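You operate a simulated robot arm through the tools that you are given. There is no shell and no other tool.

You are at the controls of a simulated two-armed robot. One attempt, no reset.

TASK
Get chiller two cooling again at 19 degrees and clear its alarm.
Fine: switch on, shut the bypass, wait till the water is there, then the yellow key once.

Only the result counts: the job must be done as asked and must still hold three seconds after the hand-in. Knocking over, shifting, dropping, spilling or breaking anything else fails it.

THE ROBOT
Two 7-joint arms with fingered hands on one trunk that stands fixed in place. Base frame: the origin is at the foot of the trunk, x ahead of it, y to its left, z up. Units: m, rad, N and s.
The left shoulder is at [0.021, 0.214, 1.298], the right one opposite. With the tool pointing down near the work surface each hand reaches from about 0.1 to 0.66 m from the base axis, measured 20 degrees to its own side. Payload 3.6 kg a hand.
The tool frame of a hand sits at the grasp point between the pads (the TCP): z along the fingers, y along the line on which they close. The tips reach 0.022 m beyond it. The gripper opens to 0.132 m; its body begins 0.06 m behind the TCP. The gripper is a hand of 4 fingers: y runs from the thumb to the fingers, the wrist lies at [0, 0, -0.203] in the tool frame, and closing takes about 1.5 s.
Orientation is that of the tool frame in the base frame, as [roll, pitch, yaw] about the fixed x, y, z axes, in that order (R = Rz(yaw) Ry(pitch) Rx(roll)). With the fingers straight down and closing along the base's y, the tool's x points along the base's -x, its y along +y and its z along -z.

THE INTERFACE
- The arms move only by the tool servo_tool. It takes "left_moves", "right_moves" or both (then of equal length, played together; a hand with none holds still); each is a list of rows, each a list of 6 numbers: the turn, a rotation vector about the base's x, y, z in degrees, then the shift along the base's x, y, z in m. In form: [[rx, ry, rz, tx, ty, tz], ...]. A call has 1 to 20 rows; each row shifts and turns the commanded pose from where the row before left it. "left_hand" and "right_hand" are, for a hand that has rows, the opening, from 0 (shut) to 1 (fully open), set as the call begins (left out, the last holds). A row lasts 0.2 s, in which the tool goes at most 0.05 m and 0.15 rad; a call with a longer step from one row to the next is refused whole, and so is a gripper value outside its range. A pose out of reach is approached as far as the arm can. The call stops where the force on the tool passes 40 N (or 10 N more than at its start, if that is more) or the arm is blocked; 0.2 s more then pass. Each finger travels about 0.108 m/s and halts on what it meets, pressing with about 33 N; the grip force reading is that of the motor and also rises with nothing between the fingers. The clock runs only during rows and for 0.2 s after the last one: add rows that do not move to give the fingers time. It gives the time, the measured TCP pose, the force on the tool (base axes), the opening and the grip force at its end, in the units of the frame above (readings bear some noise), with the torque about the TCP (base axes, N m) and any sound that the robot's microphone picked up.
- Cameras (640 x 400 px; columns grow to the right, rows downward): "scene" is now at [0.1346, -0.0722, 1.2443]; the picture's right is [-0.78, -0.63, 0.00], its down [-0.03, 0.03, -1.00] and it looks along [0.63, -0.77, -0.04] (base axes); focal length 214 px, centre (320, 200). "left" rides on the left gripper at [-0.053, -0.053, -0.084] in its tool frame; the picture's right is [0.71, -0.71, 0.00], its down [0.53, 0.53, -0.67] and it looks along [0.47, 0.47, 0.74] (tool axes); focal length 247 px, centre (320, 200). "right" rides on the right gripper at [0.053, -0.053, -0.084] in its tool frame; the picture's right is [0.71, 0.71, 0.00], its down [-0.53, 0.53, -0.67] and it looks along [-0.47, 0.47, 0.74] (tool axes); focal length 247 px, centre (320, 200). There is no depth. A picture from a camera that has moved, and an enlarged one, comes with that camera's place and axes in the base frame and with its lens.
- get_image(camera): a new picture of that camera. No time passes.
- raise_lower(by): moves the trunk up (or, below 0, down) by that many m; the arms and the scene camera ride with it, the base frame stays. It gives what a move gives, with no picture.
- finger_targets(finger1, finger2, finger3, thumb_bend, hand): sets how far each is bent, from 0 (flat) to 1 (curled in); at 0.3 the hand is open as for a grip, at 0.7 the pads meet at the TCP. One left out holds its place. A second passes; each finger stops where it meets its share of the squeeze, and holds until it gets a number again. A gripper value or a shape takes the hand back. It gives what a move gives, with no picture; readings hold the bend of each and the force on the fingers (four entries, about 0 where the hand has none), thumb and palm.
- grasp_type(shape, hand): the hand has 4 fingers and takes this shape, open, in about a second: jaw (thumb against the fingers, like two jaws); tri (thumb and two fingers); tip (a fingertip pinch); poke (one finger out to press); point (the index stretched); flat (the hand flat); cup (the hand cupped); fist (a fist). The gripper value then closes the fingers along that shape, each until it touches; the sizes above hold for jaw. It gives what a move gives, with no picture.
- head_to(pan, tilt): turns the head with the scene camera to pan (to the left, within 1.047 rad either way) and tilt (down, from -0.506 to 1.204), counted from straight ahead of the robot (the tilt from the chest, where the trunk bows). It gives what a move gives.
- inspect(camera, box): a new picture of the part [left, top, right, bottom] of that camera's present view, enlarged. No time passes.
- sign_off(): hands the job in; it is judged then, once.

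Nothing tells you positions but the pictures and the camera data. Unless the task says otherwise, let go and move clear before handing in.

The tools are called after ">>>" by a JSON object that holds its "name" and its "arguments". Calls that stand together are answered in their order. servo_tool: Moves the arms, as the interface text tells. Its arguments: {"type":"object","properties":{"left_moves":{"type":"array"},"left_hand":{"type":"number"},"right_moves":{"type":"array"},"right_hand":{"type":"number"}},"required":[]} The other tools are called the same way: raise_lower (by) moves the trunk up or down; grasp_type (shape, hand) gives the hand a shape; finger_targets (finger1, finger2, finger3, thumb_bend, hand) moves the fingers one by one; head_to (pan, tilt) turns the head that bears the scene camera; get_image (camera) takes a picture; inspect (camera, box) takes an enlarged picture of a part of a camera's view; sign_off () hands the job in.

At the start:

```text
t: 0.0
left_eef_pos: [0.3502, -0.0616, 1.2055]
left_tcp_rot: [3.141, 0.0, 3.14]
left_wrist_force: [-0.2, -0.5, -0.1]
left_ft_torque: [0.01, 0.03, -0.03]
left_opening: 0.1319
left_gripper_force: 0.0
left_shape: jaw
left_bend: [0.3, 0.3, 0.3, 0.3]
left_finger forces: [0.1, 0.0, 0.0, 0.0, 0.0, 0.0]
right_eef_pos: [0.3245, -0.4038, 1.2516]
right_tcp_rot: [-3.141, 0.0, 3.141]
right_wrist_force: [0.9, -0.2, 0.3]
right_ft_torque: [-0.05, -0.01, 0.01]
right_opening: 0.1317
right_gripper_force: 0.1
right_shape: jaw
right_bend: [0.3, 0.3, 0.3, 0.3]
right_finger forces: [0.0, 0.0, 0.0, 0.0, 0.0, 0.1]
trunk travel left (down, up): [-0.575, 0.101]
head pan, tilt (commanded): [-0.887, 0.042]
```

scene: 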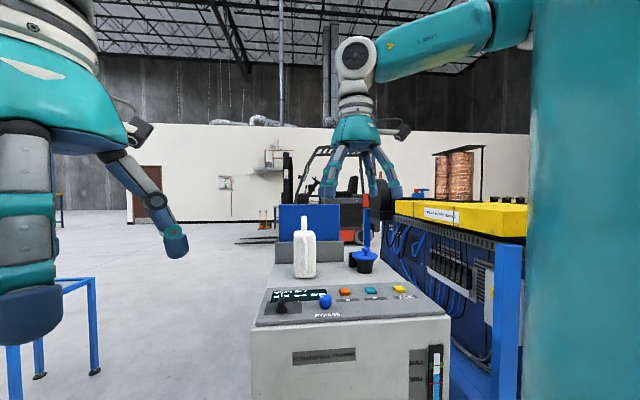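
right: 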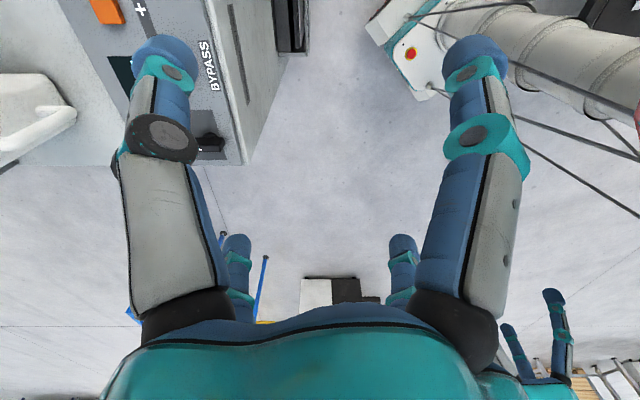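
left: 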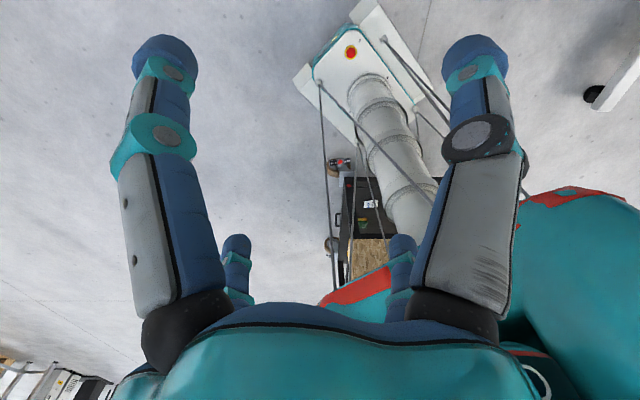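

I see a chiller-like cabinet ahead and to the right with a control panel (display, a black knob, a blue knob marked BYPASS, orange, teal and yellow keys) and a level gauge on its front. I will look closer before moving.

>>> {"name": "inspect", "arguments": {"camera": "scene", "box": [240, 270, 460, 400]}}

>>> {"name": "inspect", "arguments": {"camera": "scene", "box": [250, 190, 410, 290]}}

>>> {"name": "inspect", "arguments": {"camera": "scene", "box": [380, 180, 540, 400]}}

```text
2.91 times, centred on (350, 335) of scene
camera zoom: at [0.1346, -0.0722, 1.2443], right [-0.78, -0.63, 0.0], down [-0.03, 0.03, -1.0], along [0.63, -0.77, -0.04], focal length 624 px, centre (233, -193)
```

zoom: 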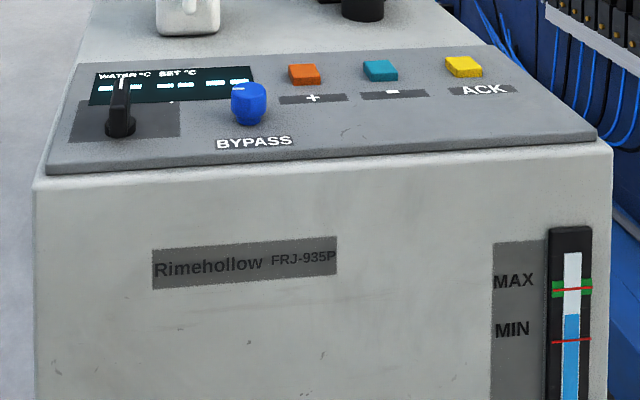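

```text
4.00 times, centred on (330, 240) of scene
camera zoom: at [0.1346, -0.0722, 1.2443], right [-0.78, -0.63, 0.0], down [-0.03, 0.03, -1.0], along [0.63, -0.77, -0.04], focal length 858 px, centre (280, 40)
```

zoom: 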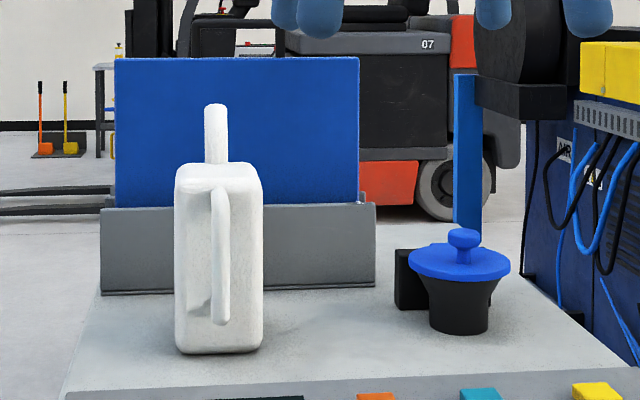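

```text
1.82 times, centred on (460, 290) of scene
camera zoom: at [0.1346, -0.0722, 1.2443], right [-0.78, -0.63, 0.0], down [-0.03, 0.03, -1.0], along [0.63, -0.77, -0.04], focal length 390 px, centre (66, 36)
```

zoom: 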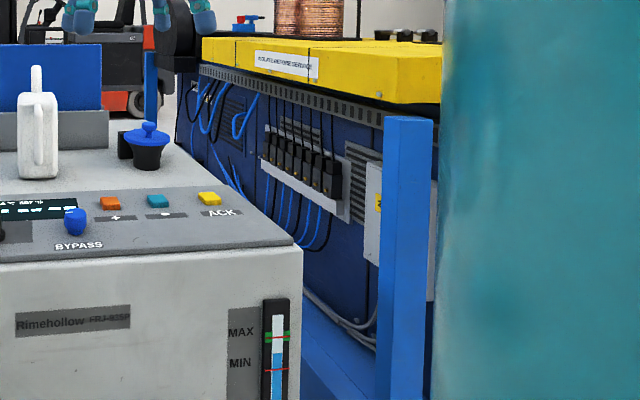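

The cabinet carries "Rimehollow FRJ-935P"; the level is between MIN and MAX. I'll read the display closely and look around for other chillers or instructions.

>>> {"name": "inspect", "arguments": {"camera": "scene", "box": [262, 280, 342, 330]}}

>>> {"name": "inspect", "arguments": {"camera": "scene", "box": [320, 280, 440, 325]}}

>>> {"name": "head_to", "arguments": {"pan": -0.887, "tilt": 0.6}}

>>> {"name": "get_image", "arguments": {"camera": "scene"}}

```text
8.00 times, centred on (302, 305) of scene
camera zoom: at [0.1346, -0.0722, 1.2443], right [-0.78, -0.63, 0.0], down [-0.03, 0.03, -1.0], along [0.63, -0.77, -0.04], focal length 1716 px, centre (464, -640)
```

zoom: 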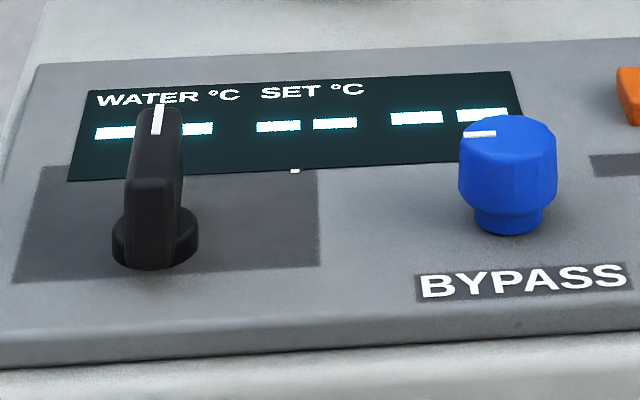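

```text
5.33 times, centred on (380, 302) of scene
camera zoom: at [0.1346, -0.0722, 1.2443], right [-0.78, -0.63, 0.0], down [-0.03, 0.03, -1.0], along [0.63, -0.77, -0.04], focal length 1144 px, centre (0, -347)
```

zoom: 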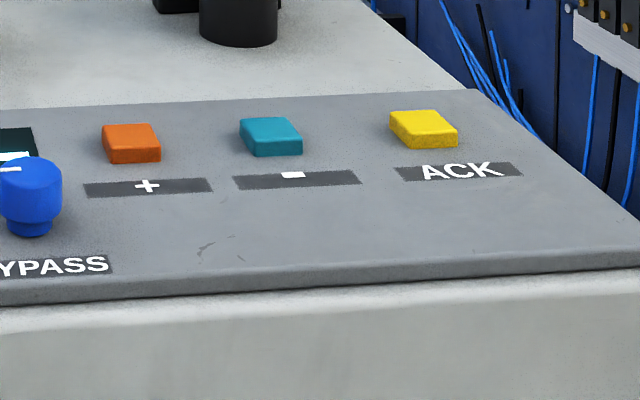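

```text
t: 1.0
left_eef_pos: [0.3482, -0.0613, 1.2057]
left_tcp_rot: [-3.14, 0.001, 3.141]
left_wrist_force: [0.1, 0.3, -0.3]
left_ft_torque: [0.0, 0.01, 0.0]
left_opening: 0.1322
left_gripper_force: 0.0
left_shape: jaw
left_bend: [0.3, 0.3, 0.3, 0.3]
left_finger forces: [0.1, 0.1, 0.0, 0.0, 0.1, 0.0]
right_eef_pos: [0.3258, -0.4031, 1.2526]
right_tcp_rot: [-3.142, 0.0, 3.141]
right_wrist_force: [-1.1, -1.3, -0.4]
right_ft_torque: [-0.01, -0.01, -0.01]
right_opening: 0.1321
right_gripper_force: 0.0
right_shape: jaw
right_bend: [0.3, 0.3, 0.3, 0.3]
right_finger forces: [0.1, 0.0, 0.0, 0.0, 0.0, 0.0]
trunk travel left (down, up): [-0.575, 0.101]
head pan, tilt (commanded): [-0.887, 0.6]
```

```text
taken
camera scene: at [0.133, -0.0702, 1.193], right [-0.77, -0.63, 0.0], down [-0.36, 0.44, -0.83], along [0.52, -0.64, -0.56], focal length 214 px, centre (320, 200)
```

scene: 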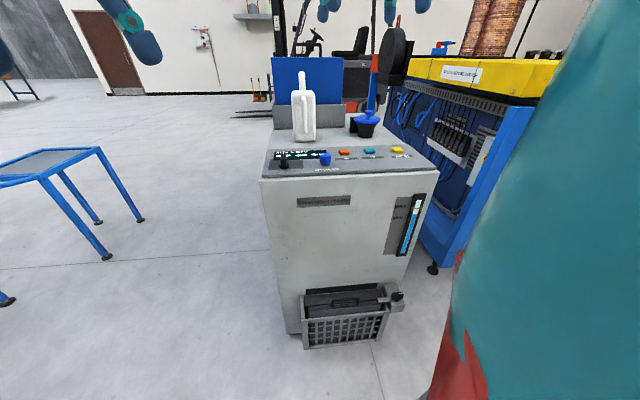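

The unit stands on the floor ahead-right, with a basket and something like a valve at its foot. I'll zoom into that and scan around for other units.

>>> {"name": "inspect", "arguments": {"camera": "scene", "box": [280, 270, 420, 360]}}

>>> {"name": "inspect", "arguments": {"camera": "scene", "box": [250, 130, 450, 250]}}

>>> {"name": "inspect", "arguments": {"camera": "right", "box": [0, 0, 320, 200]}}

>>> {"name": "head_to", "arguments": {"pan": 0.0, "tilt": 0.4}}

>>> {"name": "get_image", "arguments": {"camera": "scene"}}

>>> {"name": "head_to", "arguments": {"pan": 0.9, "tilt": 0.4}}

>>> {"name": "get_image", "arguments": {"camera": "scene"}}

```text
4.44 times, centred on (350, 315) of scene
camera zoom: at [0.133, -0.0702, 1.193], right [-0.77, -0.63, 0.0], down [-0.36, 0.44, -0.83], along [0.52, -0.64, -0.56], focal length 953 px, centre (187, -311)
```

zoom: 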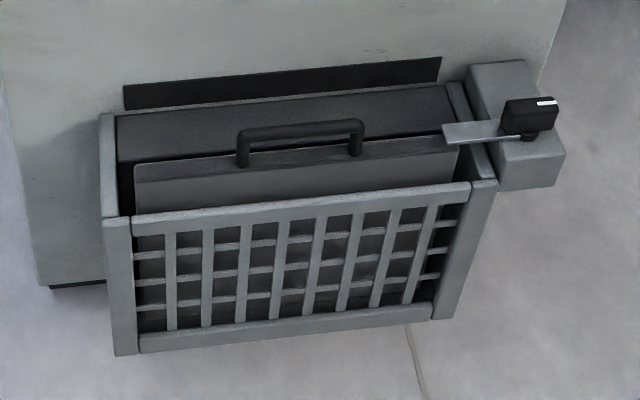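

```text
3.20 times, centred on (350, 190) of scene
camera zoom: at [0.133, -0.0702, 1.193], right [-0.77, -0.63, 0.0], down [-0.36, 0.44, -0.83], along [0.52, -0.64, -0.56], focal length 686 px, centre (224, 232)
```

zoom: 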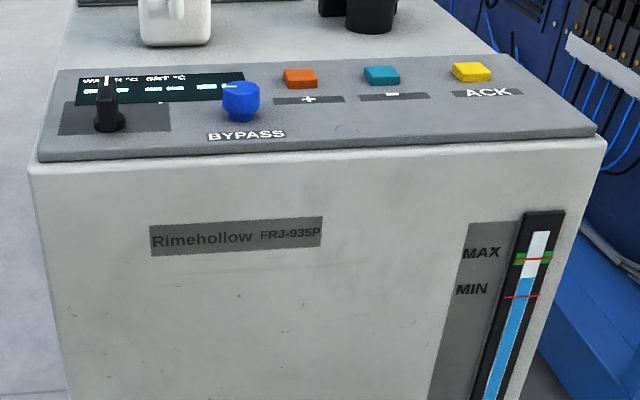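

```text
2.00 times, centred on (160, 100) of right
camera zoom: at [0.2714, -0.4579, 1.3368], right [-0.71, 0.71, 0.0], down [0.53, 0.53, 0.67], along [0.47, 0.47, -0.74], focal length 494 px, centre (640, 400)
```

zoom: 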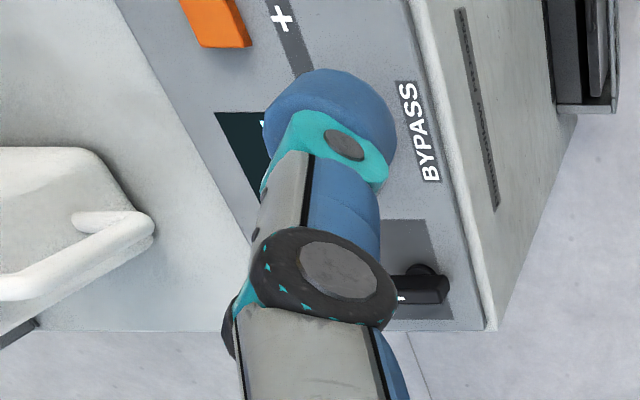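

```text
t: 2.2
left_eef_pos: [0.3493, -0.0624, 1.2067]
left_tcp_rot: [3.142, -0.001, 3.14]
left_wrist_force: [-0.4, -0.2, -0.2]
left_ft_torque: [0.03, 0.01, 0.02]
left_opening: 0.1317
left_gripper_force: 0.0
left_shape: jaw
left_bend: [0.3, 0.3, 0.3, 0.3]
left_finger forces: [0.1, 0.0, 0.0, 0.0, 0.1, 0.0]
right_eef_pos: [0.3246, -0.4026, 1.2526]
right_tcp_rot: [-3.141, 0.001, -3.142]
right_wrist_force: [-0.2, 0.6, -0.3]
right_ft_torque: [0.0, -0.02, 0.02]
right_opening: 0.132
right_gripper_force: 0.1
right_shape: jaw
right_bend: [0.3, 0.3, 0.3, 0.3]
right_finger forces: [0.0, 0.0, 0.0, 0.0, 0.0, 0.0]
trunk travel left (down, up): [-0.575, 0.101]
head pan, tilt (commanded): [0.0, 0.4]
```

```text
taken
camera scene: at [0.1698, -0.0018, 1.2111], right [0.0, -1.0, 0.0], down [-0.39, 0.0, -0.92], along [0.92, 0.0, -0.39], focal length 214 px, centre (320, 200)
```

scene: 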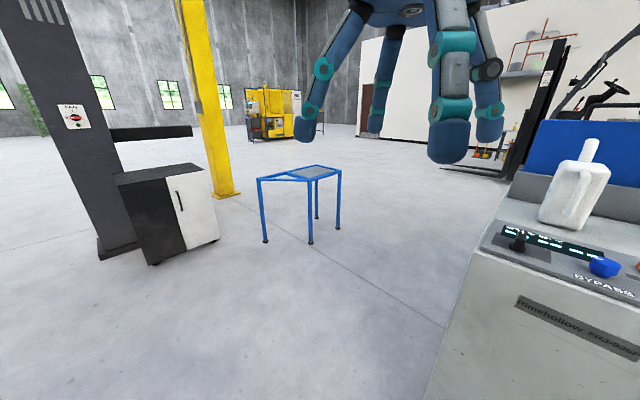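

```text
t: 3.4
left_eef_pos: [0.3492, -0.0611, 1.2051]
left_tcp_rot: [-3.141, 0.0, 3.14]
left_wrist_force: [-0.6, -0.6, -0.1]
left_ft_torque: [-0.03, 0.02, 0.01]
left_opening: 0.1318
left_gripper_force: 0.0
left_shape: jaw
left_bend: [0.3, 0.3, 0.3, 0.3]
left_finger forces: [0.0, 0.1, 0.0, 0.1, 0.0, 0.0]
right_eef_pos: [0.3248, -0.4046, 1.2517]
right_tcp_rot: [3.14, 0.001, -3.141]
right_wrist_force: [-0.7, -0.4, 0.4]
right_ft_torque: [-0.01, -0.01, 0.05]
right_opening: 0.1322
right_gripper_force: 0.0
right_shape: jaw
right_bend: [0.3, 0.3, 0.3, 0.3]
right_finger forces: [0.1, 0.0, 0.0, 0.0, 0.0, 0.0]
trunk travel left (down, up): [-0.575, 0.101]
head pan, tilt (commanded): [0.901, 0.4]
```

```text
taken
camera scene: at [0.1347, 0.0709, 1.2111], right [0.78, -0.62, 0.0], down [-0.24, -0.3, -0.92], along [0.57, 0.72, -0.39], focal length 214 px, centre (320, 200)
```

scene: 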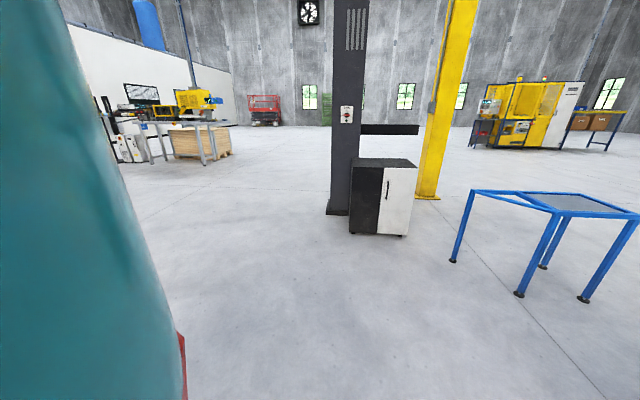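

Only one chiller is in reach: panel top at about z 0.90, black switch near (0.59, -0.46), yellow ACK near (0.37, -0.78), with the jug and the blue-lidded funnel behind it as things to avoid. I'll move the left hand aside and turn the right hand so its camera looks over the panel.

>>> {"name": "servo_tool", "arguments": {"left_moves": [[0, 0, 0, 0, 0.025, 0], [0, 0, 0, 0, 0.025, 0], [0, 0, 0, 0, 0.025, 0], [0, 0, 0, 0, 0.025, 0], [0, 0, 0, 0, 0.025, 0], [0, 0, 0, 0, 0.025, 0], [0, 0, 0, 0, 0.025, 0], [0, 0, 0, 0, 0.025, 0], [0, 0, 0, 0, 0.025, 0], [0, 0, 0, 0, 0.025, 0], [0, 0, 0, 0, 0.025, 0], [0, 0, 0, 0, 0.025, 0]], "right_moves": [[0, 0, -7.5, 0.002, -0.005, -0.003], [0, 0, -7.5, 0.002, -0.005, -0.003], [0, 0, -7.5, 0.002, -0.005, -0.003], [0, 0, -7.5, 0.002, -0.005, -0.003], [0, 0, -7.5, 0.002, -0.005, -0.003], [0, 0, -7.5, 0.002, -0.005, -0.003], [0, 0, -7.5, 0.002, -0.005, -0.003], [0, 0, -7.5, 0.002, -0.005, -0.003], [0, 0, -7.5, 0.002, -0.005, -0.003], [0, 0, -7.5, 0.002, -0.005, -0.003], [0, 0, -7.5, 0.002, -0.005, -0.003], [0, 0, -7.5, 0.002, -0.005, -0.003]]}}

>>> {"name": "head_to", "arguments": {"pan": -0.8, "tilt": 0.5}}

>>> {"name": "get_image", "arguments": {"camera": "right"}}

>>> {"name": "get_image", "arguments": {"camera": "scene"}}

```text
t: 6.0
left_eef_pos: [0.3474, 0.2397, 1.2068]
left_tcp_rot: [3.14, 0.001, -3.14]
left_wrist_force: [0.5, 0.0, 0.2]
left_ft_torque: [0.01, 0.03, -0.01]
left_opening: 0.1318
left_gripper_force: 0.1
left_shape: jaw
left_bend: [0.3, 0.3, 0.3, 0.3]
left_finger forces: [0.0, 0.0, 0.0, 0.1, 0.1, 0.0]
right_eef_pos: [0.3483, -0.5088, 1.2168]
right_tcp_rot: [3.139, -0.009, 1.575]
right_wrist_force: [0.2, -0.1, -0.3]
right_ft_torque: [-0.02, 0.04, 0.03]
right_opening: 0.1318
right_gripper_force: 0.0
right_shape: jaw
right_bend: [0.3, 0.3, 0.3, 0.3]
right_finger forces: [0.0, 0.0, 0.0, 0.0, 0.0, 0.0]
right hand out of reach, approached as far as the arm can: row 11, 12
trunk travel left (down, up): [-0.575, 0.101]
head pan, tilt (commanded): [0.901, 0.4]
```

```text
t: 7.7
left_eef_pos: [0.3479, 0.2395, 1.2072]
left_tcp_rot: [3.14, 0.0, 3.141]
left_wrist_force: [1.6, 0.0, -0.4]
left_ft_torque: [0.03, -0.03, 0.03]
left_opening: 0.1318
left_gripper_force: 0.0
left_shape: jaw
left_bend: [0.3, 0.3, 0.3, 0.3]
left_finger forces: [0.0, 0.0, 0.0, 0.0, 0.0, 0.1]
right_eef_pos: [0.3485, -0.507, 1.2158]
right_tcp_rot: [-3.141, -0.011, 1.58]
right_wrist_force: [-0.1, 0.7, 0.3]
right_ft_torque: [-0.02, -0.03, 0.0]
right_opening: 0.1318
right_gripper_force: 0.1
right_shape: jaw
right_bend: [0.3, 0.3, 0.3, 0.3]
right_finger forces: [0.1, 0.1, 0.0, 0.0, 0.0, 0.0]
trunk travel left (down, up): [-0.575, 0.101]
head pan, tilt (commanded): [-0.799, 0.499]
```

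```text
taken
camera right: at [0.2948, -0.4561, 1.3011], right [0.7, 0.71, 0.01], down [0.53, -0.53, 0.66], along [0.48, -0.46, -0.75], focal length 247 px, centre (320, 200)
```

right: 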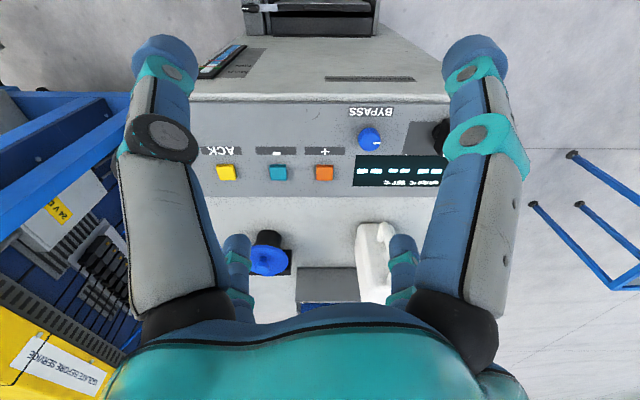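

```text
taken
camera scene: at [0.1406, -0.0668, 1.202], right [-0.72, -0.7, 0.0], down [-0.33, 0.34, -0.88], along [0.61, -0.63, -0.48], focal length 214 px, centre (320, 200)
```

scene: 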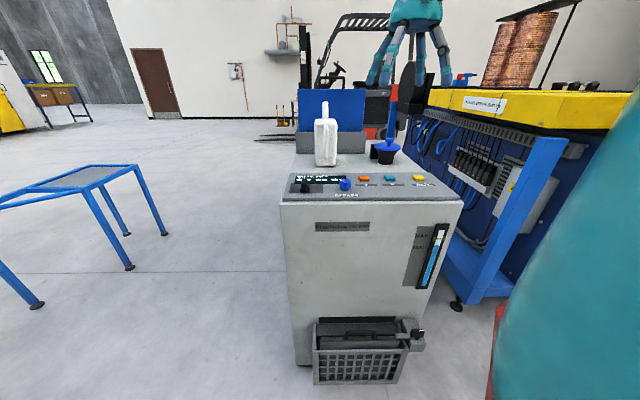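

The wrist camera now sees the whole panel upside-down: the panel's long edge runs along about (0.70, 0.71) in the base, so its front faces (-0.7, 0.7). I'll zoom in on each part.

>>> {"name": "inspect", "arguments": {"camera": "right", "box": [340, 90, 460, 200]}}

>>> {"name": "inspect", "arguments": {"camera": "right", "box": [190, 130, 350, 200]}}

>>> {"name": "inspect", "arguments": {"camera": "right", "box": [190, 0, 460, 120]}}

>>> {"name": "inspect", "arguments": {"camera": "right", "box": [220, 200, 440, 330]}}

>>> {"name": "inspect", "arguments": {"camera": "scene", "box": [280, 80, 460, 210]}}

```text
3.64 times, centred on (400, 145) of right
camera zoom: at [0.2948, -0.4561, 1.3011], right [0.7, 0.71, 0.01], down [0.53, -0.53, 0.66], along [0.48, -0.46, -0.75], focal length 898 px, centre (29, 400)
```

zoom: 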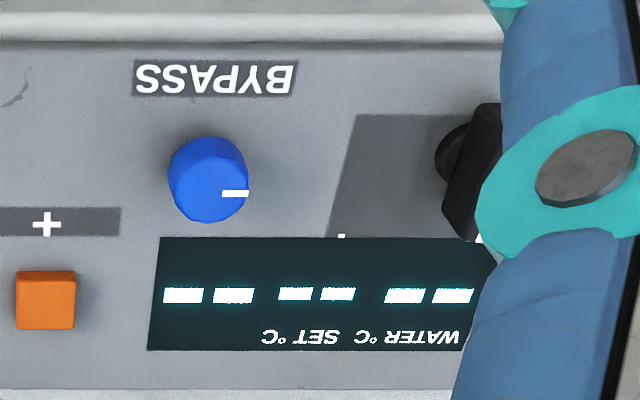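

```text
4.00 times, centred on (270, 165) of right
camera zoom: at [0.2948, -0.4561, 1.3011], right [0.7, 0.71, 0.01], down [0.53, -0.53, 0.66], along [0.48, -0.46, -0.75], focal length 988 px, centre (520, 340)
```

zoom: 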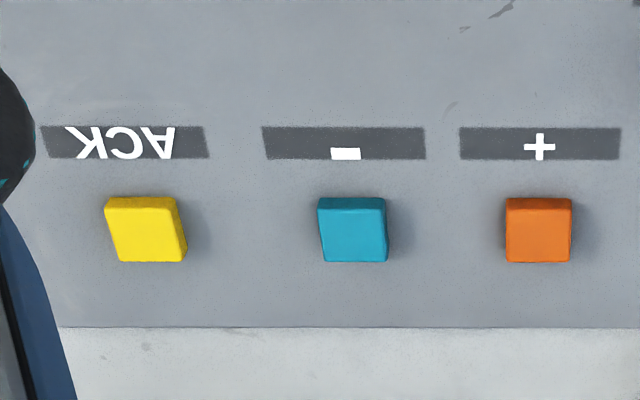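

```text
2.37 times, centred on (325, 60) of right
camera zoom: at [0.2948, -0.4561, 1.3011], right [0.7, 0.71, 0.01], down [0.53, -0.53, 0.66], along [0.48, -0.46, -0.75], focal length 585 px, centre (308, 532)
```

zoom: 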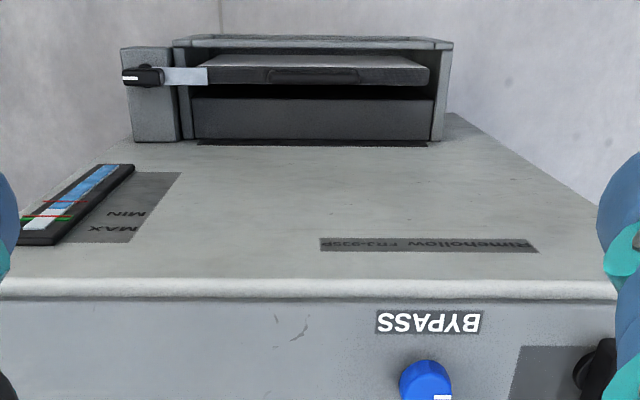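

```text
2.91 times, centred on (330, 265) of right
camera zoom: at [0.2948, -0.4561, 1.3011], right [0.7, 0.71, 0.01], down [0.53, -0.53, 0.66], along [0.48, -0.46, -0.75], focal length 718 px, centre (291, 11)
```

zoom: 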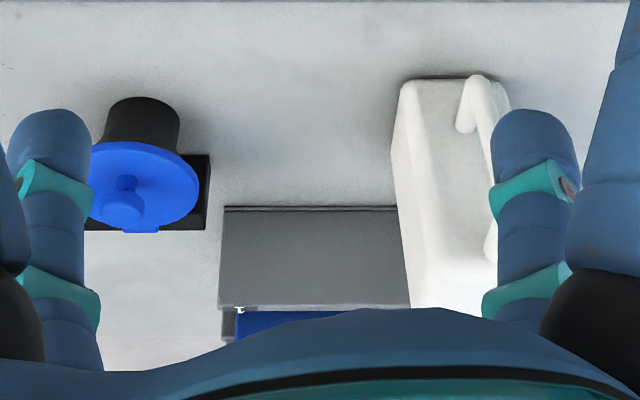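

```text
3.08 times, centred on (370, 145) of scene
camera zoom: at [0.1406, -0.0668, 1.202], right [-0.72, -0.7, 0.0], down [-0.33, 0.34, -0.88], along [0.61, -0.63, -0.48], focal length 660 px, centre (166, 369)
```

zoom: 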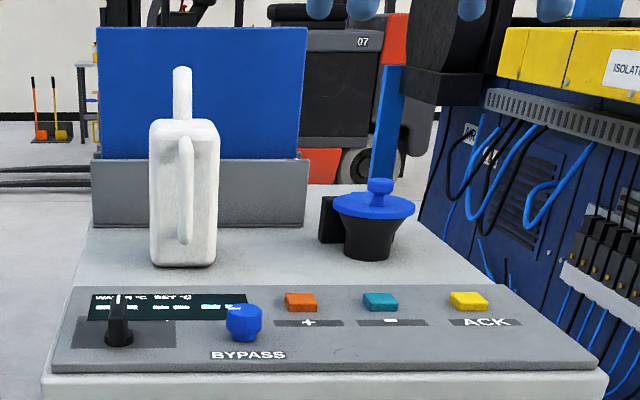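

The switch's plate seems to have a mark partly hidden near the display; the finger blocks my view of it. I'll move the right hand a bit so its camera looks straight at the switch, still well above the panel (z about 1.06).

>>> {"name": "servo_tool", "arguments": {"right_moves": [[0, 0, 6, 0.022, 0.017, -0.028], [0, 0, 6, 0.022, 0.017, -0.028], [0, 0, 6, 0.022, 0.017, -0.028], [0, 0, 6, 0.022, 0.017, -0.028], [0, 0, 6, 0.022, 0.017, -0.028]]}}

>>> {"name": "get_image", "arguments": {"camera": "right"}}

>>> {"name": "get_image", "arguments": {"camera": "scene"}}

```text
t: 8.9
left_eef_pos: [0.3479, 0.2393, 1.207]
left_tcp_rot: [3.141, -0.002, -3.141]
left_wrist_force: [-0.8, -0.6, -0.4]
left_ft_torque: [0.01, 0.0, 0.04]
left_opening: 0.1319
left_gripper_force: 0.0
left_shape: jaw
left_bend: [0.3, 0.3, 0.3, 0.3]
left_finger forces: [0.0, 0.1, 0.0, 0.1, 0.1, 0.0]
right_eef_pos: [0.4486, -0.4276, 1.0823]
right_tcp_rot: [3.139, 0.001, 2.096]
right_wrist_force: [-0.6, 0.5, -0.5]
right_ft_torque: [-0.02, 0.02, 0.03]
right_opening: 0.1321
right_gripper_force: 0.1
right_shape: jaw
right_bend: [0.3, 0.3, 0.3, 0.3]
right_finger forces: [0.0, 0.0, 0.0, 0.1, 0.1, 0.0]
right hand out of reach, approached as far as the arm can: row 5
trunk travel left (down, up): [-0.575, 0.101]
head pan, tilt (commanded): [-0.799, 0.499]
```

```text
taken
camera right: at [0.3757, -0.4091, 1.167], right [0.26, 0.97, 0.0], down [0.72, -0.19, 0.67], along [0.65, -0.17, -0.74], focal length 247 px, centre (320, 200)
```

right: 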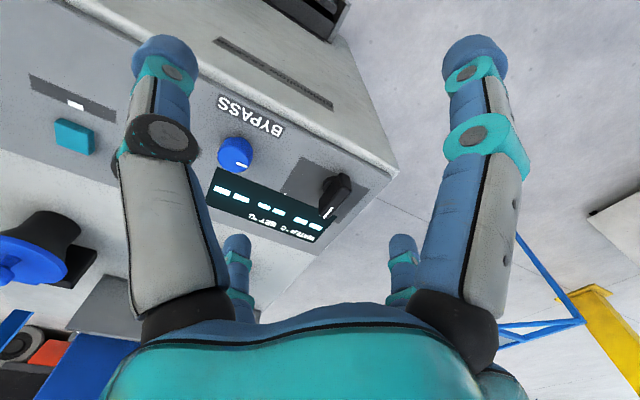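

```text
taken
camera scene: at [0.1406, -0.0668, 1.202], right [-0.72, -0.7, 0.0], down [-0.33, 0.34, -0.88], along [0.61, -0.63, -0.48], focal length 214 px, centre (320, 200)
```

scene: 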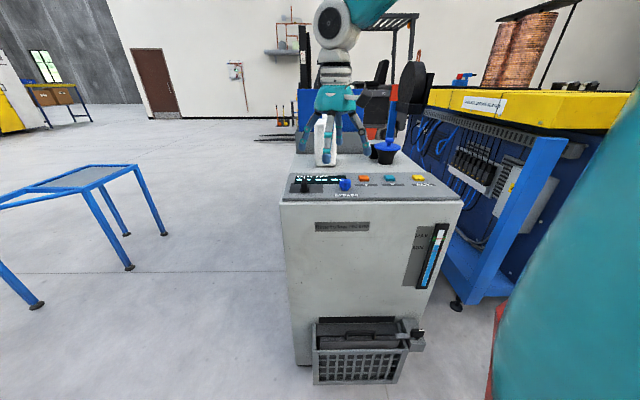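

The hand is above the panel with the switch in view. I'll zoom in for the switch marks and check hand-to-jug clearance.

>>> {"name": "inspect", "arguments": {"camera": "right", "box": [190, 90, 400, 260]}}

>>> {"name": "inspect", "arguments": {"camera": "right", "box": [270, 140, 370, 230]}}

>>> {"name": "inspect", "arguments": {"camera": "scene", "box": [280, 80, 460, 210]}}

```text
2.35 times, centred on (295, 175) of right
camera zoom: at [0.3757, -0.4091, 1.167], right [0.26, 0.97, 0.0], down [0.72, -0.19, 0.67], along [0.65, -0.17, -0.74], focal length 581 px, centre (379, 259)
```

zoom: 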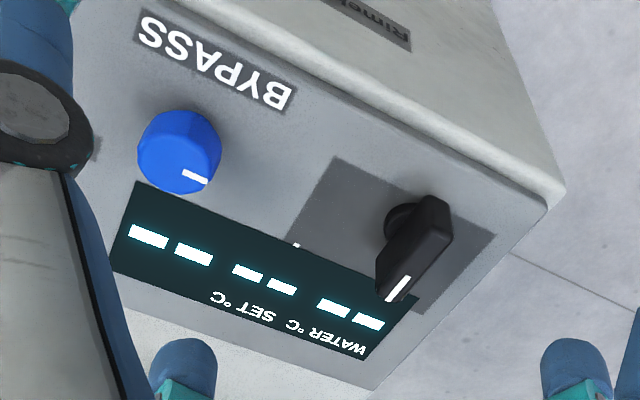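

```text
4.44 times, centred on (320, 185) of right
camera zoom: at [0.3757, -0.4091, 1.167], right [0.26, 0.97, 0.0], down [0.72, -0.19, 0.67], along [0.65, -0.17, -0.74], focal length 1098 px, centre (320, 267)
```

zoom: 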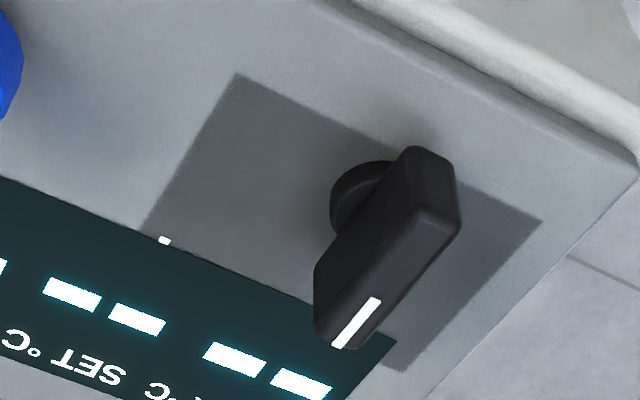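

```text
3.08 times, centred on (370, 145) of scene
camera zoom: at [0.1406, -0.0668, 1.202], right [-0.72, -0.7, 0.0], down [-0.33, 0.34, -0.88], along [0.61, -0.63, -0.48], focal length 660 px, centre (166, 369)
```

zoom: 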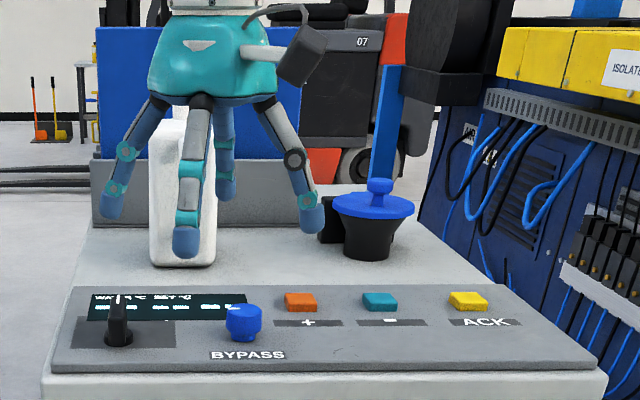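

The switch lever points straight toward the display, with a small mark to its right, so "on" is most likely clockwise; the bypass pointer points panel-left. I'll put the right hand in the poke shape and see where the pressing fingertip sits.

>>> {"name": "grasp_type", "arguments": {"shape": "poke", "hand": "right"}}

>>> {"name": "get_image", "arguments": {"camera": "right"}}

>>> {"name": "inspect", "arguments": {"camera": "scene", "box": [280, 80, 460, 210]}}

```text
t: 9.8
left_eef_pos: [0.3484, 0.2393, 1.2065]
left_tcp_rot: [3.141, 0.001, -3.141]
left_wrist_force: [0.2, -0.1, -0.1]
left_ft_torque: [0.01, 0.0, 0.03]
left_opening: 0.132
left_gripper_force: 0.0
left_shape: jaw
left_bend: [0.3, 0.3, 0.3, 0.3]
left_finger forces: [0.1, 0.0, 0.1, 0.0, 0.0, 0.0]
right_eef_pos: [0.4479, -0.4269, 1.0842]
right_tcp_rot: [3.142, 0.0, 2.095]
right_wrist_force: [0.1, 0.2, 0.2]
right_ft_torque: [-0.02, -0.01, -0.02]
right_opening: 0.0002
right_gripper_force: 0.0
right_shape: poke
right_bend: [1.0, 1.0, 1.0, 0.91]
right_finger forces: [0.1, 0.0, 0.0, 0.1, 0.0, 0.0]
trunk travel left (down, up): [-0.575, 0.101]
head pan, tilt (commanded): [-0.799, 0.499]
```

```text
taken
camera right: at [0.3755, -0.409, 1.1672], right [0.26, 0.97, 0.0], down [0.72, -0.19, 0.67], along [0.65, -0.17, -0.74], focal length 247 px, centre (320, 200)
```

right: 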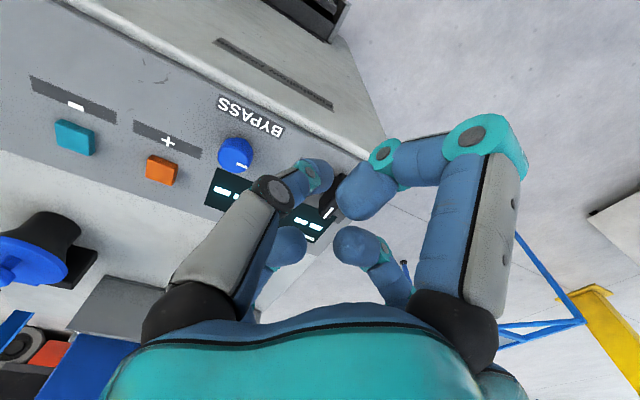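

```text
3.08 times, centred on (370, 145) of scene
camera zoom: at [0.1408, -0.0668, 1.202], right [-0.72, -0.7, 0.0], down [-0.33, 0.34, -0.88], along [0.61, -0.63, -0.48], focal length 660 px, centre (166, 369)
```

zoom: 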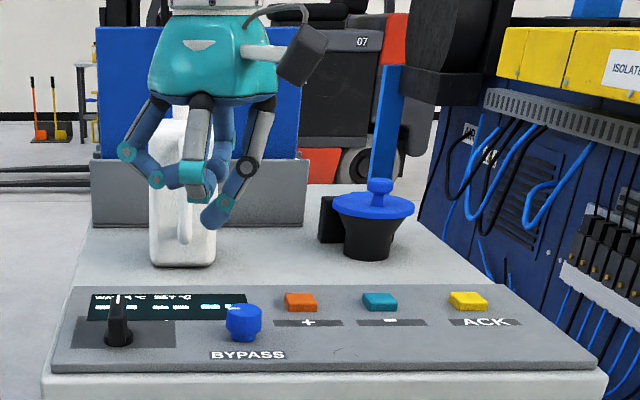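

In "poke" the thumb's tip sits about on the tool axis but the other knuckles are close behind it. I'll compare with the "point" shape, which may stick out further.

>>> {"name": "grasp_type", "arguments": {"shape": "point", "hand": "right"}}

>>> {"name": "get_image", "arguments": {"camera": "right"}}

>>> {"name": "inspect", "arguments": {"camera": "scene", "box": [280, 80, 460, 210]}}

```text
t: 10.7
left_eef_pos: [0.3472, 0.2388, 1.2071]
left_tcp_rot: [3.14, 0.001, 3.141]
left_wrist_force: [0.0, 0.1, 0.4]
left_ft_torque: [0.01, 0.0, 0.02]
left_opening: 0.1317
left_gripper_force: 0.0
left_shape: jaw
left_bend: [0.3, 0.3, 0.3, 0.3]
left_finger forces: [0.1, 0.1, 0.0, 0.1, 0.0, 0.0]
right_eef_pos: [0.4487, -0.4268, 1.0822]
right_tcp_rot: [3.141, 0.0, 2.095]
right_wrist_force: [0.0, 0.4, -0.2]
right_ft_torque: [0.0, 0.0, -0.01]
right_opening: 0.126
right_gripper_force: 0.2
right_shape: point
right_bend: [0.7, 1.0, 1.0, 0.81]
right_finger forces: [0.1, 0.0, 0.0, 0.0, 0.0, 0.0]
trunk travel left (down, up): [-0.575, 0.101]
head pan, tilt (commanded): [-0.799, 0.499]
```

```text
taken
camera right: at [0.3755, -0.409, 1.1672], right [0.26, 0.97, 0.0], down [0.72, -0.19, 0.67], along [0.65, -0.17, -0.74], focal length 247 px, centre (320, 200)
```

right: 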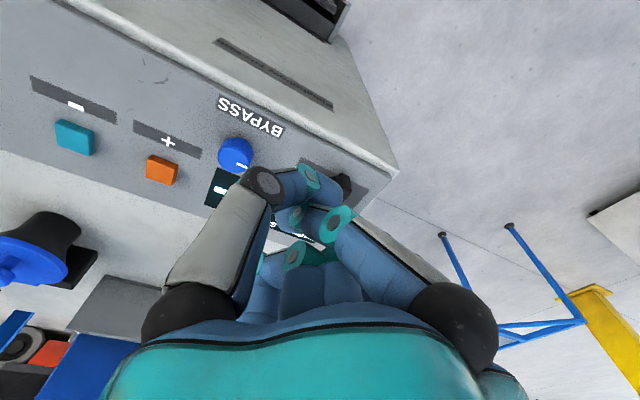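

```text
3.08 times, centred on (370, 145) of scene
camera zoom: at [0.1407, -0.0668, 1.202], right [-0.72, -0.7, 0.0], down [-0.33, 0.34, -0.88], along [0.61, -0.63, -0.48], focal length 660 px, centre (166, 369)
```

zoom: 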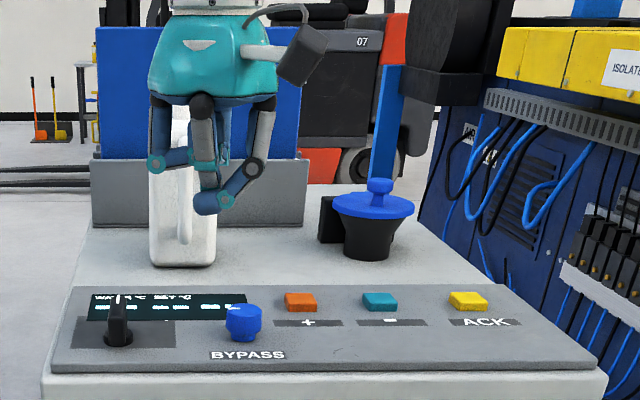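

The point shape may still be settling; I'll let half a second pass and look again.

>>> {"name": "servo_tool", "arguments": {"right_moves": [[0, 0, 0, 0, 0, 0], [0, 0, 0, 0, 0, 0], [0, 0, 0, 0, 0, 0]]}}

>>> {"name": "get_image", "arguments": {"camera": "right"}}

>>> {"name": "inspect", "arguments": {"camera": "scene", "box": [280, 80, 460, 210]}}

```text
t: 11.5
left_eef_pos: [0.3484, 0.2385, 1.2072]
left_tcp_rot: [-3.141, 0.002, 3.14]
left_wrist_force: [-0.4, -0.1, 0.2]
left_ft_torque: [-0.06, -0.03, -0.02]
left_opening: 0.1318
left_gripper_force: 0.0
left_shape: jaw
left_bend: [0.3, 0.3, 0.3, 0.3]
left_finger forces: [0.0, 0.0, 0.0, 0.0, 0.0, 0.1]
right_eef_pos: [0.4489, -0.4258, 1.0822]
right_tcp_rot: [-3.141, 0.0, 2.093]
right_wrist_force: [-0.9, 0.4, 0.2]
right_ft_torque: [0.01, -0.01, 0.01]
right_opening: 0.126
right_gripper_force: 0.1
right_shape: point
right_bend: [0.7, 1.0, 1.0, 0.81]
right_finger forces: [0.0, 0.0, 0.1, 0.1, 0.0, 0.0]
trunk travel left (down, up): [-0.575, 0.101]
head pan, tilt (commanded): [-0.799, 0.499]
```

```text
taken
camera right: at [0.3755, -0.409, 1.1671], right [0.26, 0.97, 0.0], down [0.72, -0.19, 0.67], along [0.65, -0.17, -0.74], focal length 247 px, centre (320, 200)
```

right: 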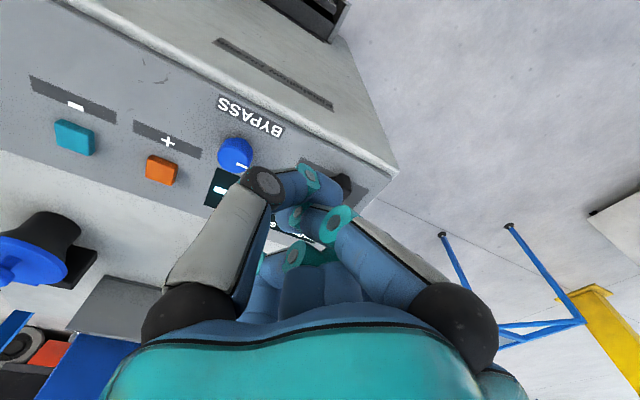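

```text
3.08 times, centred on (370, 145) of scene
camera zoom: at [0.1407, -0.0668, 1.202], right [-0.72, -0.7, 0.0], down [-0.33, 0.34, -0.88], along [0.61, -0.63, -0.48], focal length 660 px, centre (166, 369)
```

zoom: 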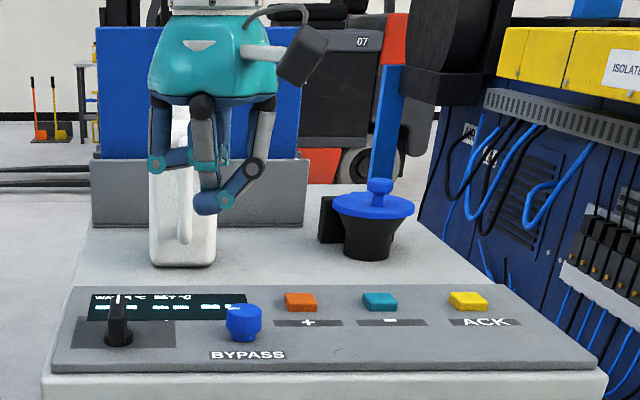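

The point shape doesn't protrude more. I'll set the fingers myself: three curled fully in, the thumb fairly straight.

>>> {"name": "finger_targets", "arguments": {"hand": "right", "finger1": 1.0, "finger2": 1.0, "finger3": 1.0, "thumb_bend": 0.5}}

>>> {"name": "get_image", "arguments": {"camera": "right"}}

>>> {"name": "inspect", "arguments": {"camera": "scene", "box": [280, 80, 460, 210]}}

```text
t: 12.5
left_eef_pos: [0.3476, 0.2392, 1.2069]
left_tcp_rot: [3.14, 0.0, 3.141]
left_wrist_force: [-0.3, 0.3, -0.7]
left_ft_torque: [-0.01, 0.01, 0.01]
left_opening: 0.1321
left_gripper_force: 0.0
left_shape: jaw
left_bend: [0.3, 0.3, 0.3, 0.3]
left_finger forces: [0.0, 0.0, 0.0, 0.1, 0.0, 0.1]
right_eef_pos: [0.4481, -0.4275, 1.083]
right_tcp_rot: [3.141, 0.001, 2.094]
right_wrist_force: [0.3, 0.3, 0.8]
right_ft_torque: [-0.03, -0.01, -0.02]
right_opening: 0.0417
right_gripper_force: 0.1
right_shape: fingers
right_bend: [0.93, 1.0, 1.0, 0.5]
right_finger forces: [0.1, 0.1, 0.0, 0.1, 0.0, 0.0]
trunk travel left (down, up): [-0.575, 0.101]
head pan, tilt (commanded): [-0.799, 0.499]
```

```text
taken
camera right: at [0.3755, -0.4089, 1.1671], right [0.26, 0.97, 0.0], down [0.72, -0.19, 0.67], along [0.65, -0.17, -0.74], focal length 247 px, centre (320, 200)
```

right: 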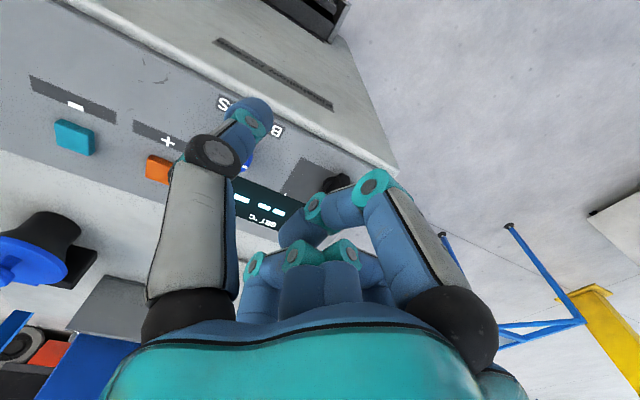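

```text
3.08 times, centred on (370, 145) of scene
camera zoom: at [0.1407, -0.0668, 1.202], right [-0.72, -0.7, 0.0], down [-0.33, 0.34, -0.88], along [0.61, -0.63, -0.48], focal length 660 px, centre (166, 369)
```

zoom: 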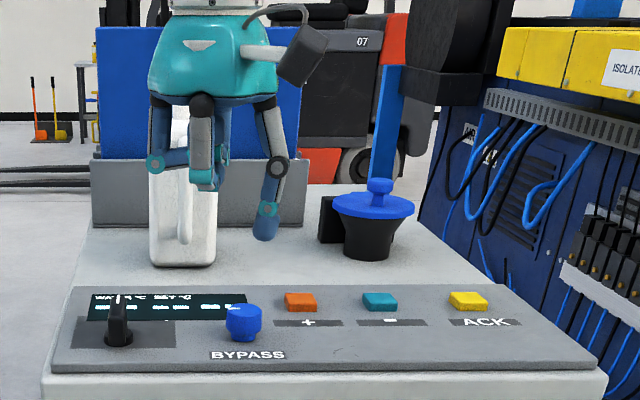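

With the thumb nearly straight and the rest curled, I have a long poking finger whose tip is about 46 mm to the tool's -y and 33 mm beyond the TCP. From triangulation the panel is flat at z≈0.922, the lever's axis is near (0.562, -0.442) with its top at 0.96. I'll turn the hand so the thumb points away from me and hover panel-left of the lever's rear tip.

>>> {"name": "servo_tool", "arguments": {"right_moves": [[0, 0, 8, 0.0136, 0.0035, -0.005], [0, 0, 8, 0.0136, 0.0035, -0.005], [0, 0, 8, 0.0136, 0.0035, -0.005], [0, 0, 8, 0.0136, 0.0035, -0.005], [0, 0, 8, 0.0136, 0.0035, -0.005], [0, 0, 8, 0.0136, 0.0035, -0.005], [0, 0, 8, 0.0136, 0.0035, -0.005], [0, 0, 8, 0.0136, 0.0035, -0.005], [0, 0, 8, 0.0136, 0.0035, -0.005], [0, 0, 8, 0.0136, 0.0035, -0.005]]}}

>>> {"name": "get_image", "arguments": {"camera": "right"}}

>>> {"name": "get_image", "arguments": {"camera": "scene"}}

>>> {"name": "inspect", "arguments": {"camera": "scene", "box": [260, 110, 380, 210]}}

```text
t: 14.7
left_eef_pos: [0.3475, 0.2393, 1.2063]
left_tcp_rot: [3.141, 0.001, 3.14]
left_wrist_force: [0.3, -0.2, 0.2]
left_ft_torque: [0.0, 0.0, 0.01]
left_opening: 0.132
left_gripper_force: 0.1
left_shape: jaw
left_bend: [0.3, 0.3, 0.3, 0.3]
left_finger forces: [0.1, 0.0, 0.1, 0.0, 0.0, 0.0]
right_eef_pos: [0.4594, -0.4172, 1.1046]
right_tcp_rot: [-3.141, 0.0, -2.792]
right_wrist_force: [-0.2, 1.0, -1.4]
right_ft_torque: [-0.02, -0.02, 0.04]
right_opening: 0.042
right_gripper_force: 0.1
right_shape: fingers
right_bend: [0.93, 1.0, 1.0, 0.5]
right_finger forces: [0.1, 0.0, 0.2, 0.0, 0.0, 0.0]
right hand out of reach, approached as far as the arm can: row 1, 2, 3, 4, 5, 6, 7, 8, 9, 10
trunk travel left (down, up): [-0.575, 0.101]
head pan, tilt (commanded): [-0.799, 0.499]
```

```text
taken
camera right: at [0.4275, -0.487, 1.1898], right [-0.91, 0.42, 0.0], down [0.31, 0.67, 0.67], along [0.28, 0.61, -0.74], focal length 247 px, centre (320, 200)
```

right: 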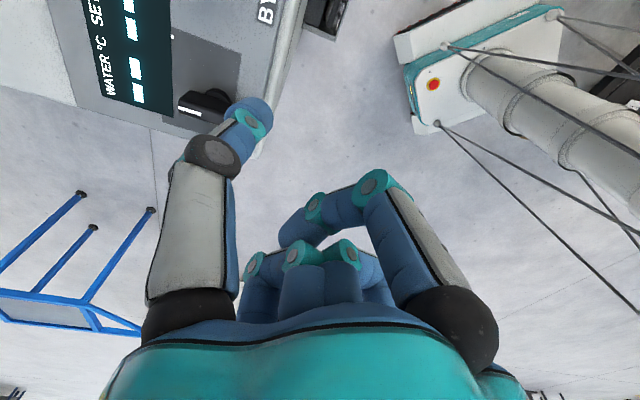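

```text
taken
camera scene: at [0.1407, -0.0668, 1.202], right [-0.72, -0.7, 0.0], down [-0.33, 0.34, -0.88], along [0.61, -0.63, -0.48], focal length 214 px, centre (320, 200)
```

scene: 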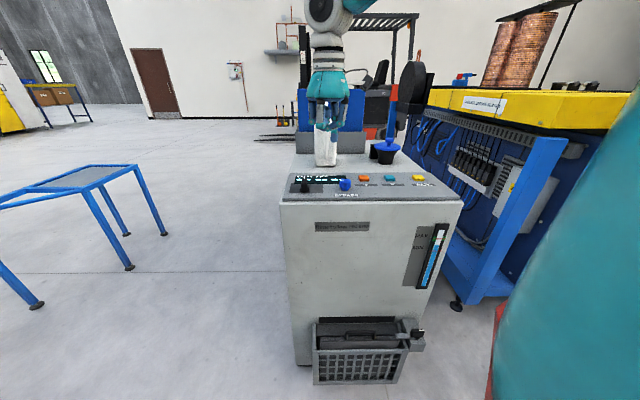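

```text
4.00 times, centred on (320, 160) of scene
camera zoom: at [0.1407, -0.0668, 1.202], right [-0.72, -0.7, 0.0], down [-0.33, 0.34, -0.88], along [0.61, -0.63, -0.48], focal length 858 px, centre (320, 360)
```

zoom: 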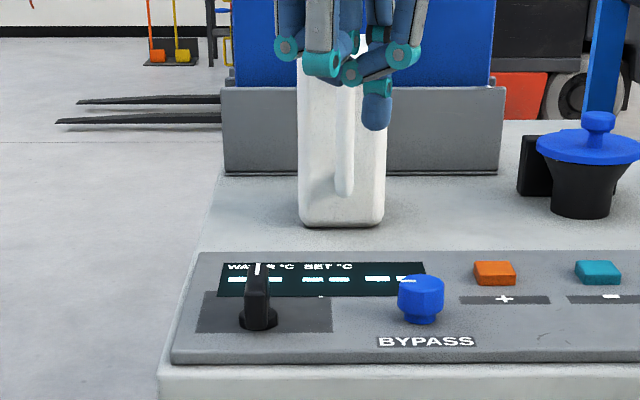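

The arm can't get the tool that far out while it points straight down at this height, so I'll need to tilt the fingers outward, with the poking finger on the near (lower) side. I'll find which finger sits on the tool's +x side by extending finger 1 instead of the thumb.

>>> {"name": "finger_targets", "arguments": {"hand": "right", "finger1": 0.5, "finger2": 1.0, "finger3": 1.0, "thumb_bend": 1.0}}

>>> {"name": "get_image", "arguments": {"camera": "right"}}

>>> {"name": "inspect", "arguments": {"camera": "scene", "box": [260, 60, 420, 180]}}

```text
t: 15.7
left_eef_pos: [0.3479, 0.2383, 1.206]
left_tcp_rot: [-3.141, 0.0, 3.141]
left_wrist_force: [1.2, -0.3, 0.1]
left_ft_torque: [-0.01, 0.0, 0.03]
left_opening: 0.1319
left_gripper_force: 0.0
left_shape: jaw
left_bend: [0.3, 0.3, 0.3, 0.3]
left_finger forces: [0.0, 0.0, 0.0, 0.0, 0.0, 0.0]
right_eef_pos: [0.4603, -0.4179, 1.106]
right_tcp_rot: [3.141, -0.001, -2.793]
right_wrist_force: [0.3, 0.2, -0.4]
right_ft_torque: [0.02, 0.03, 0.03]
right_opening: 0.0422
right_gripper_force: 0.0
right_shape: fingers
right_bend: [0.5, 1.0, 1.0, 0.94]
right_finger forces: [0.1, 0.0, 0.0, 0.0, 0.1, 0.0]
trunk travel left (down, up): [-0.575, 0.101]
head pan, tilt (commanded): [-0.799, 0.499]
```

```text
taken
camera right: at [0.4273, -0.4869, 1.1897], right [-0.91, 0.42, 0.0], down [0.31, 0.67, 0.67], along [0.28, 0.61, -0.74], focal length 247 px, centre (320, 200)
```

right: 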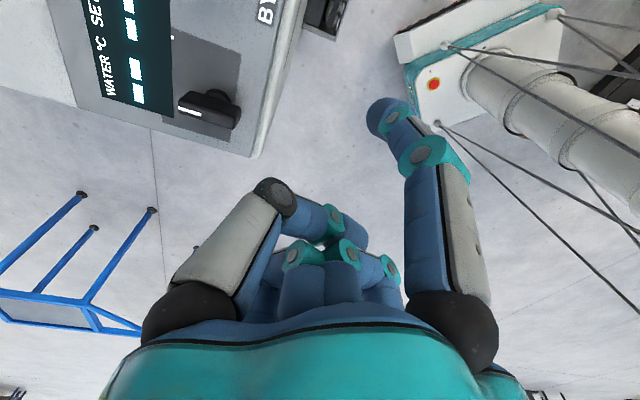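

```text
3.33 times, centred on (340, 120) of scene
camera zoom: at [0.1407, -0.0668, 1.202], right [-0.72, -0.7, 0.0], down [-0.33, 0.34, -0.88], along [0.61, -0.63, -0.48], focal length 715 px, centre (253, 467)
```

zoom: 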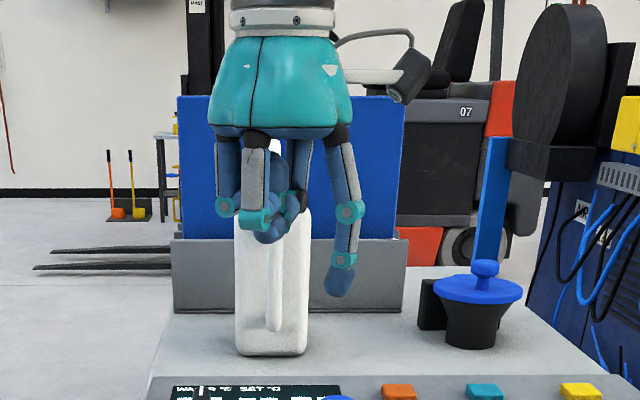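

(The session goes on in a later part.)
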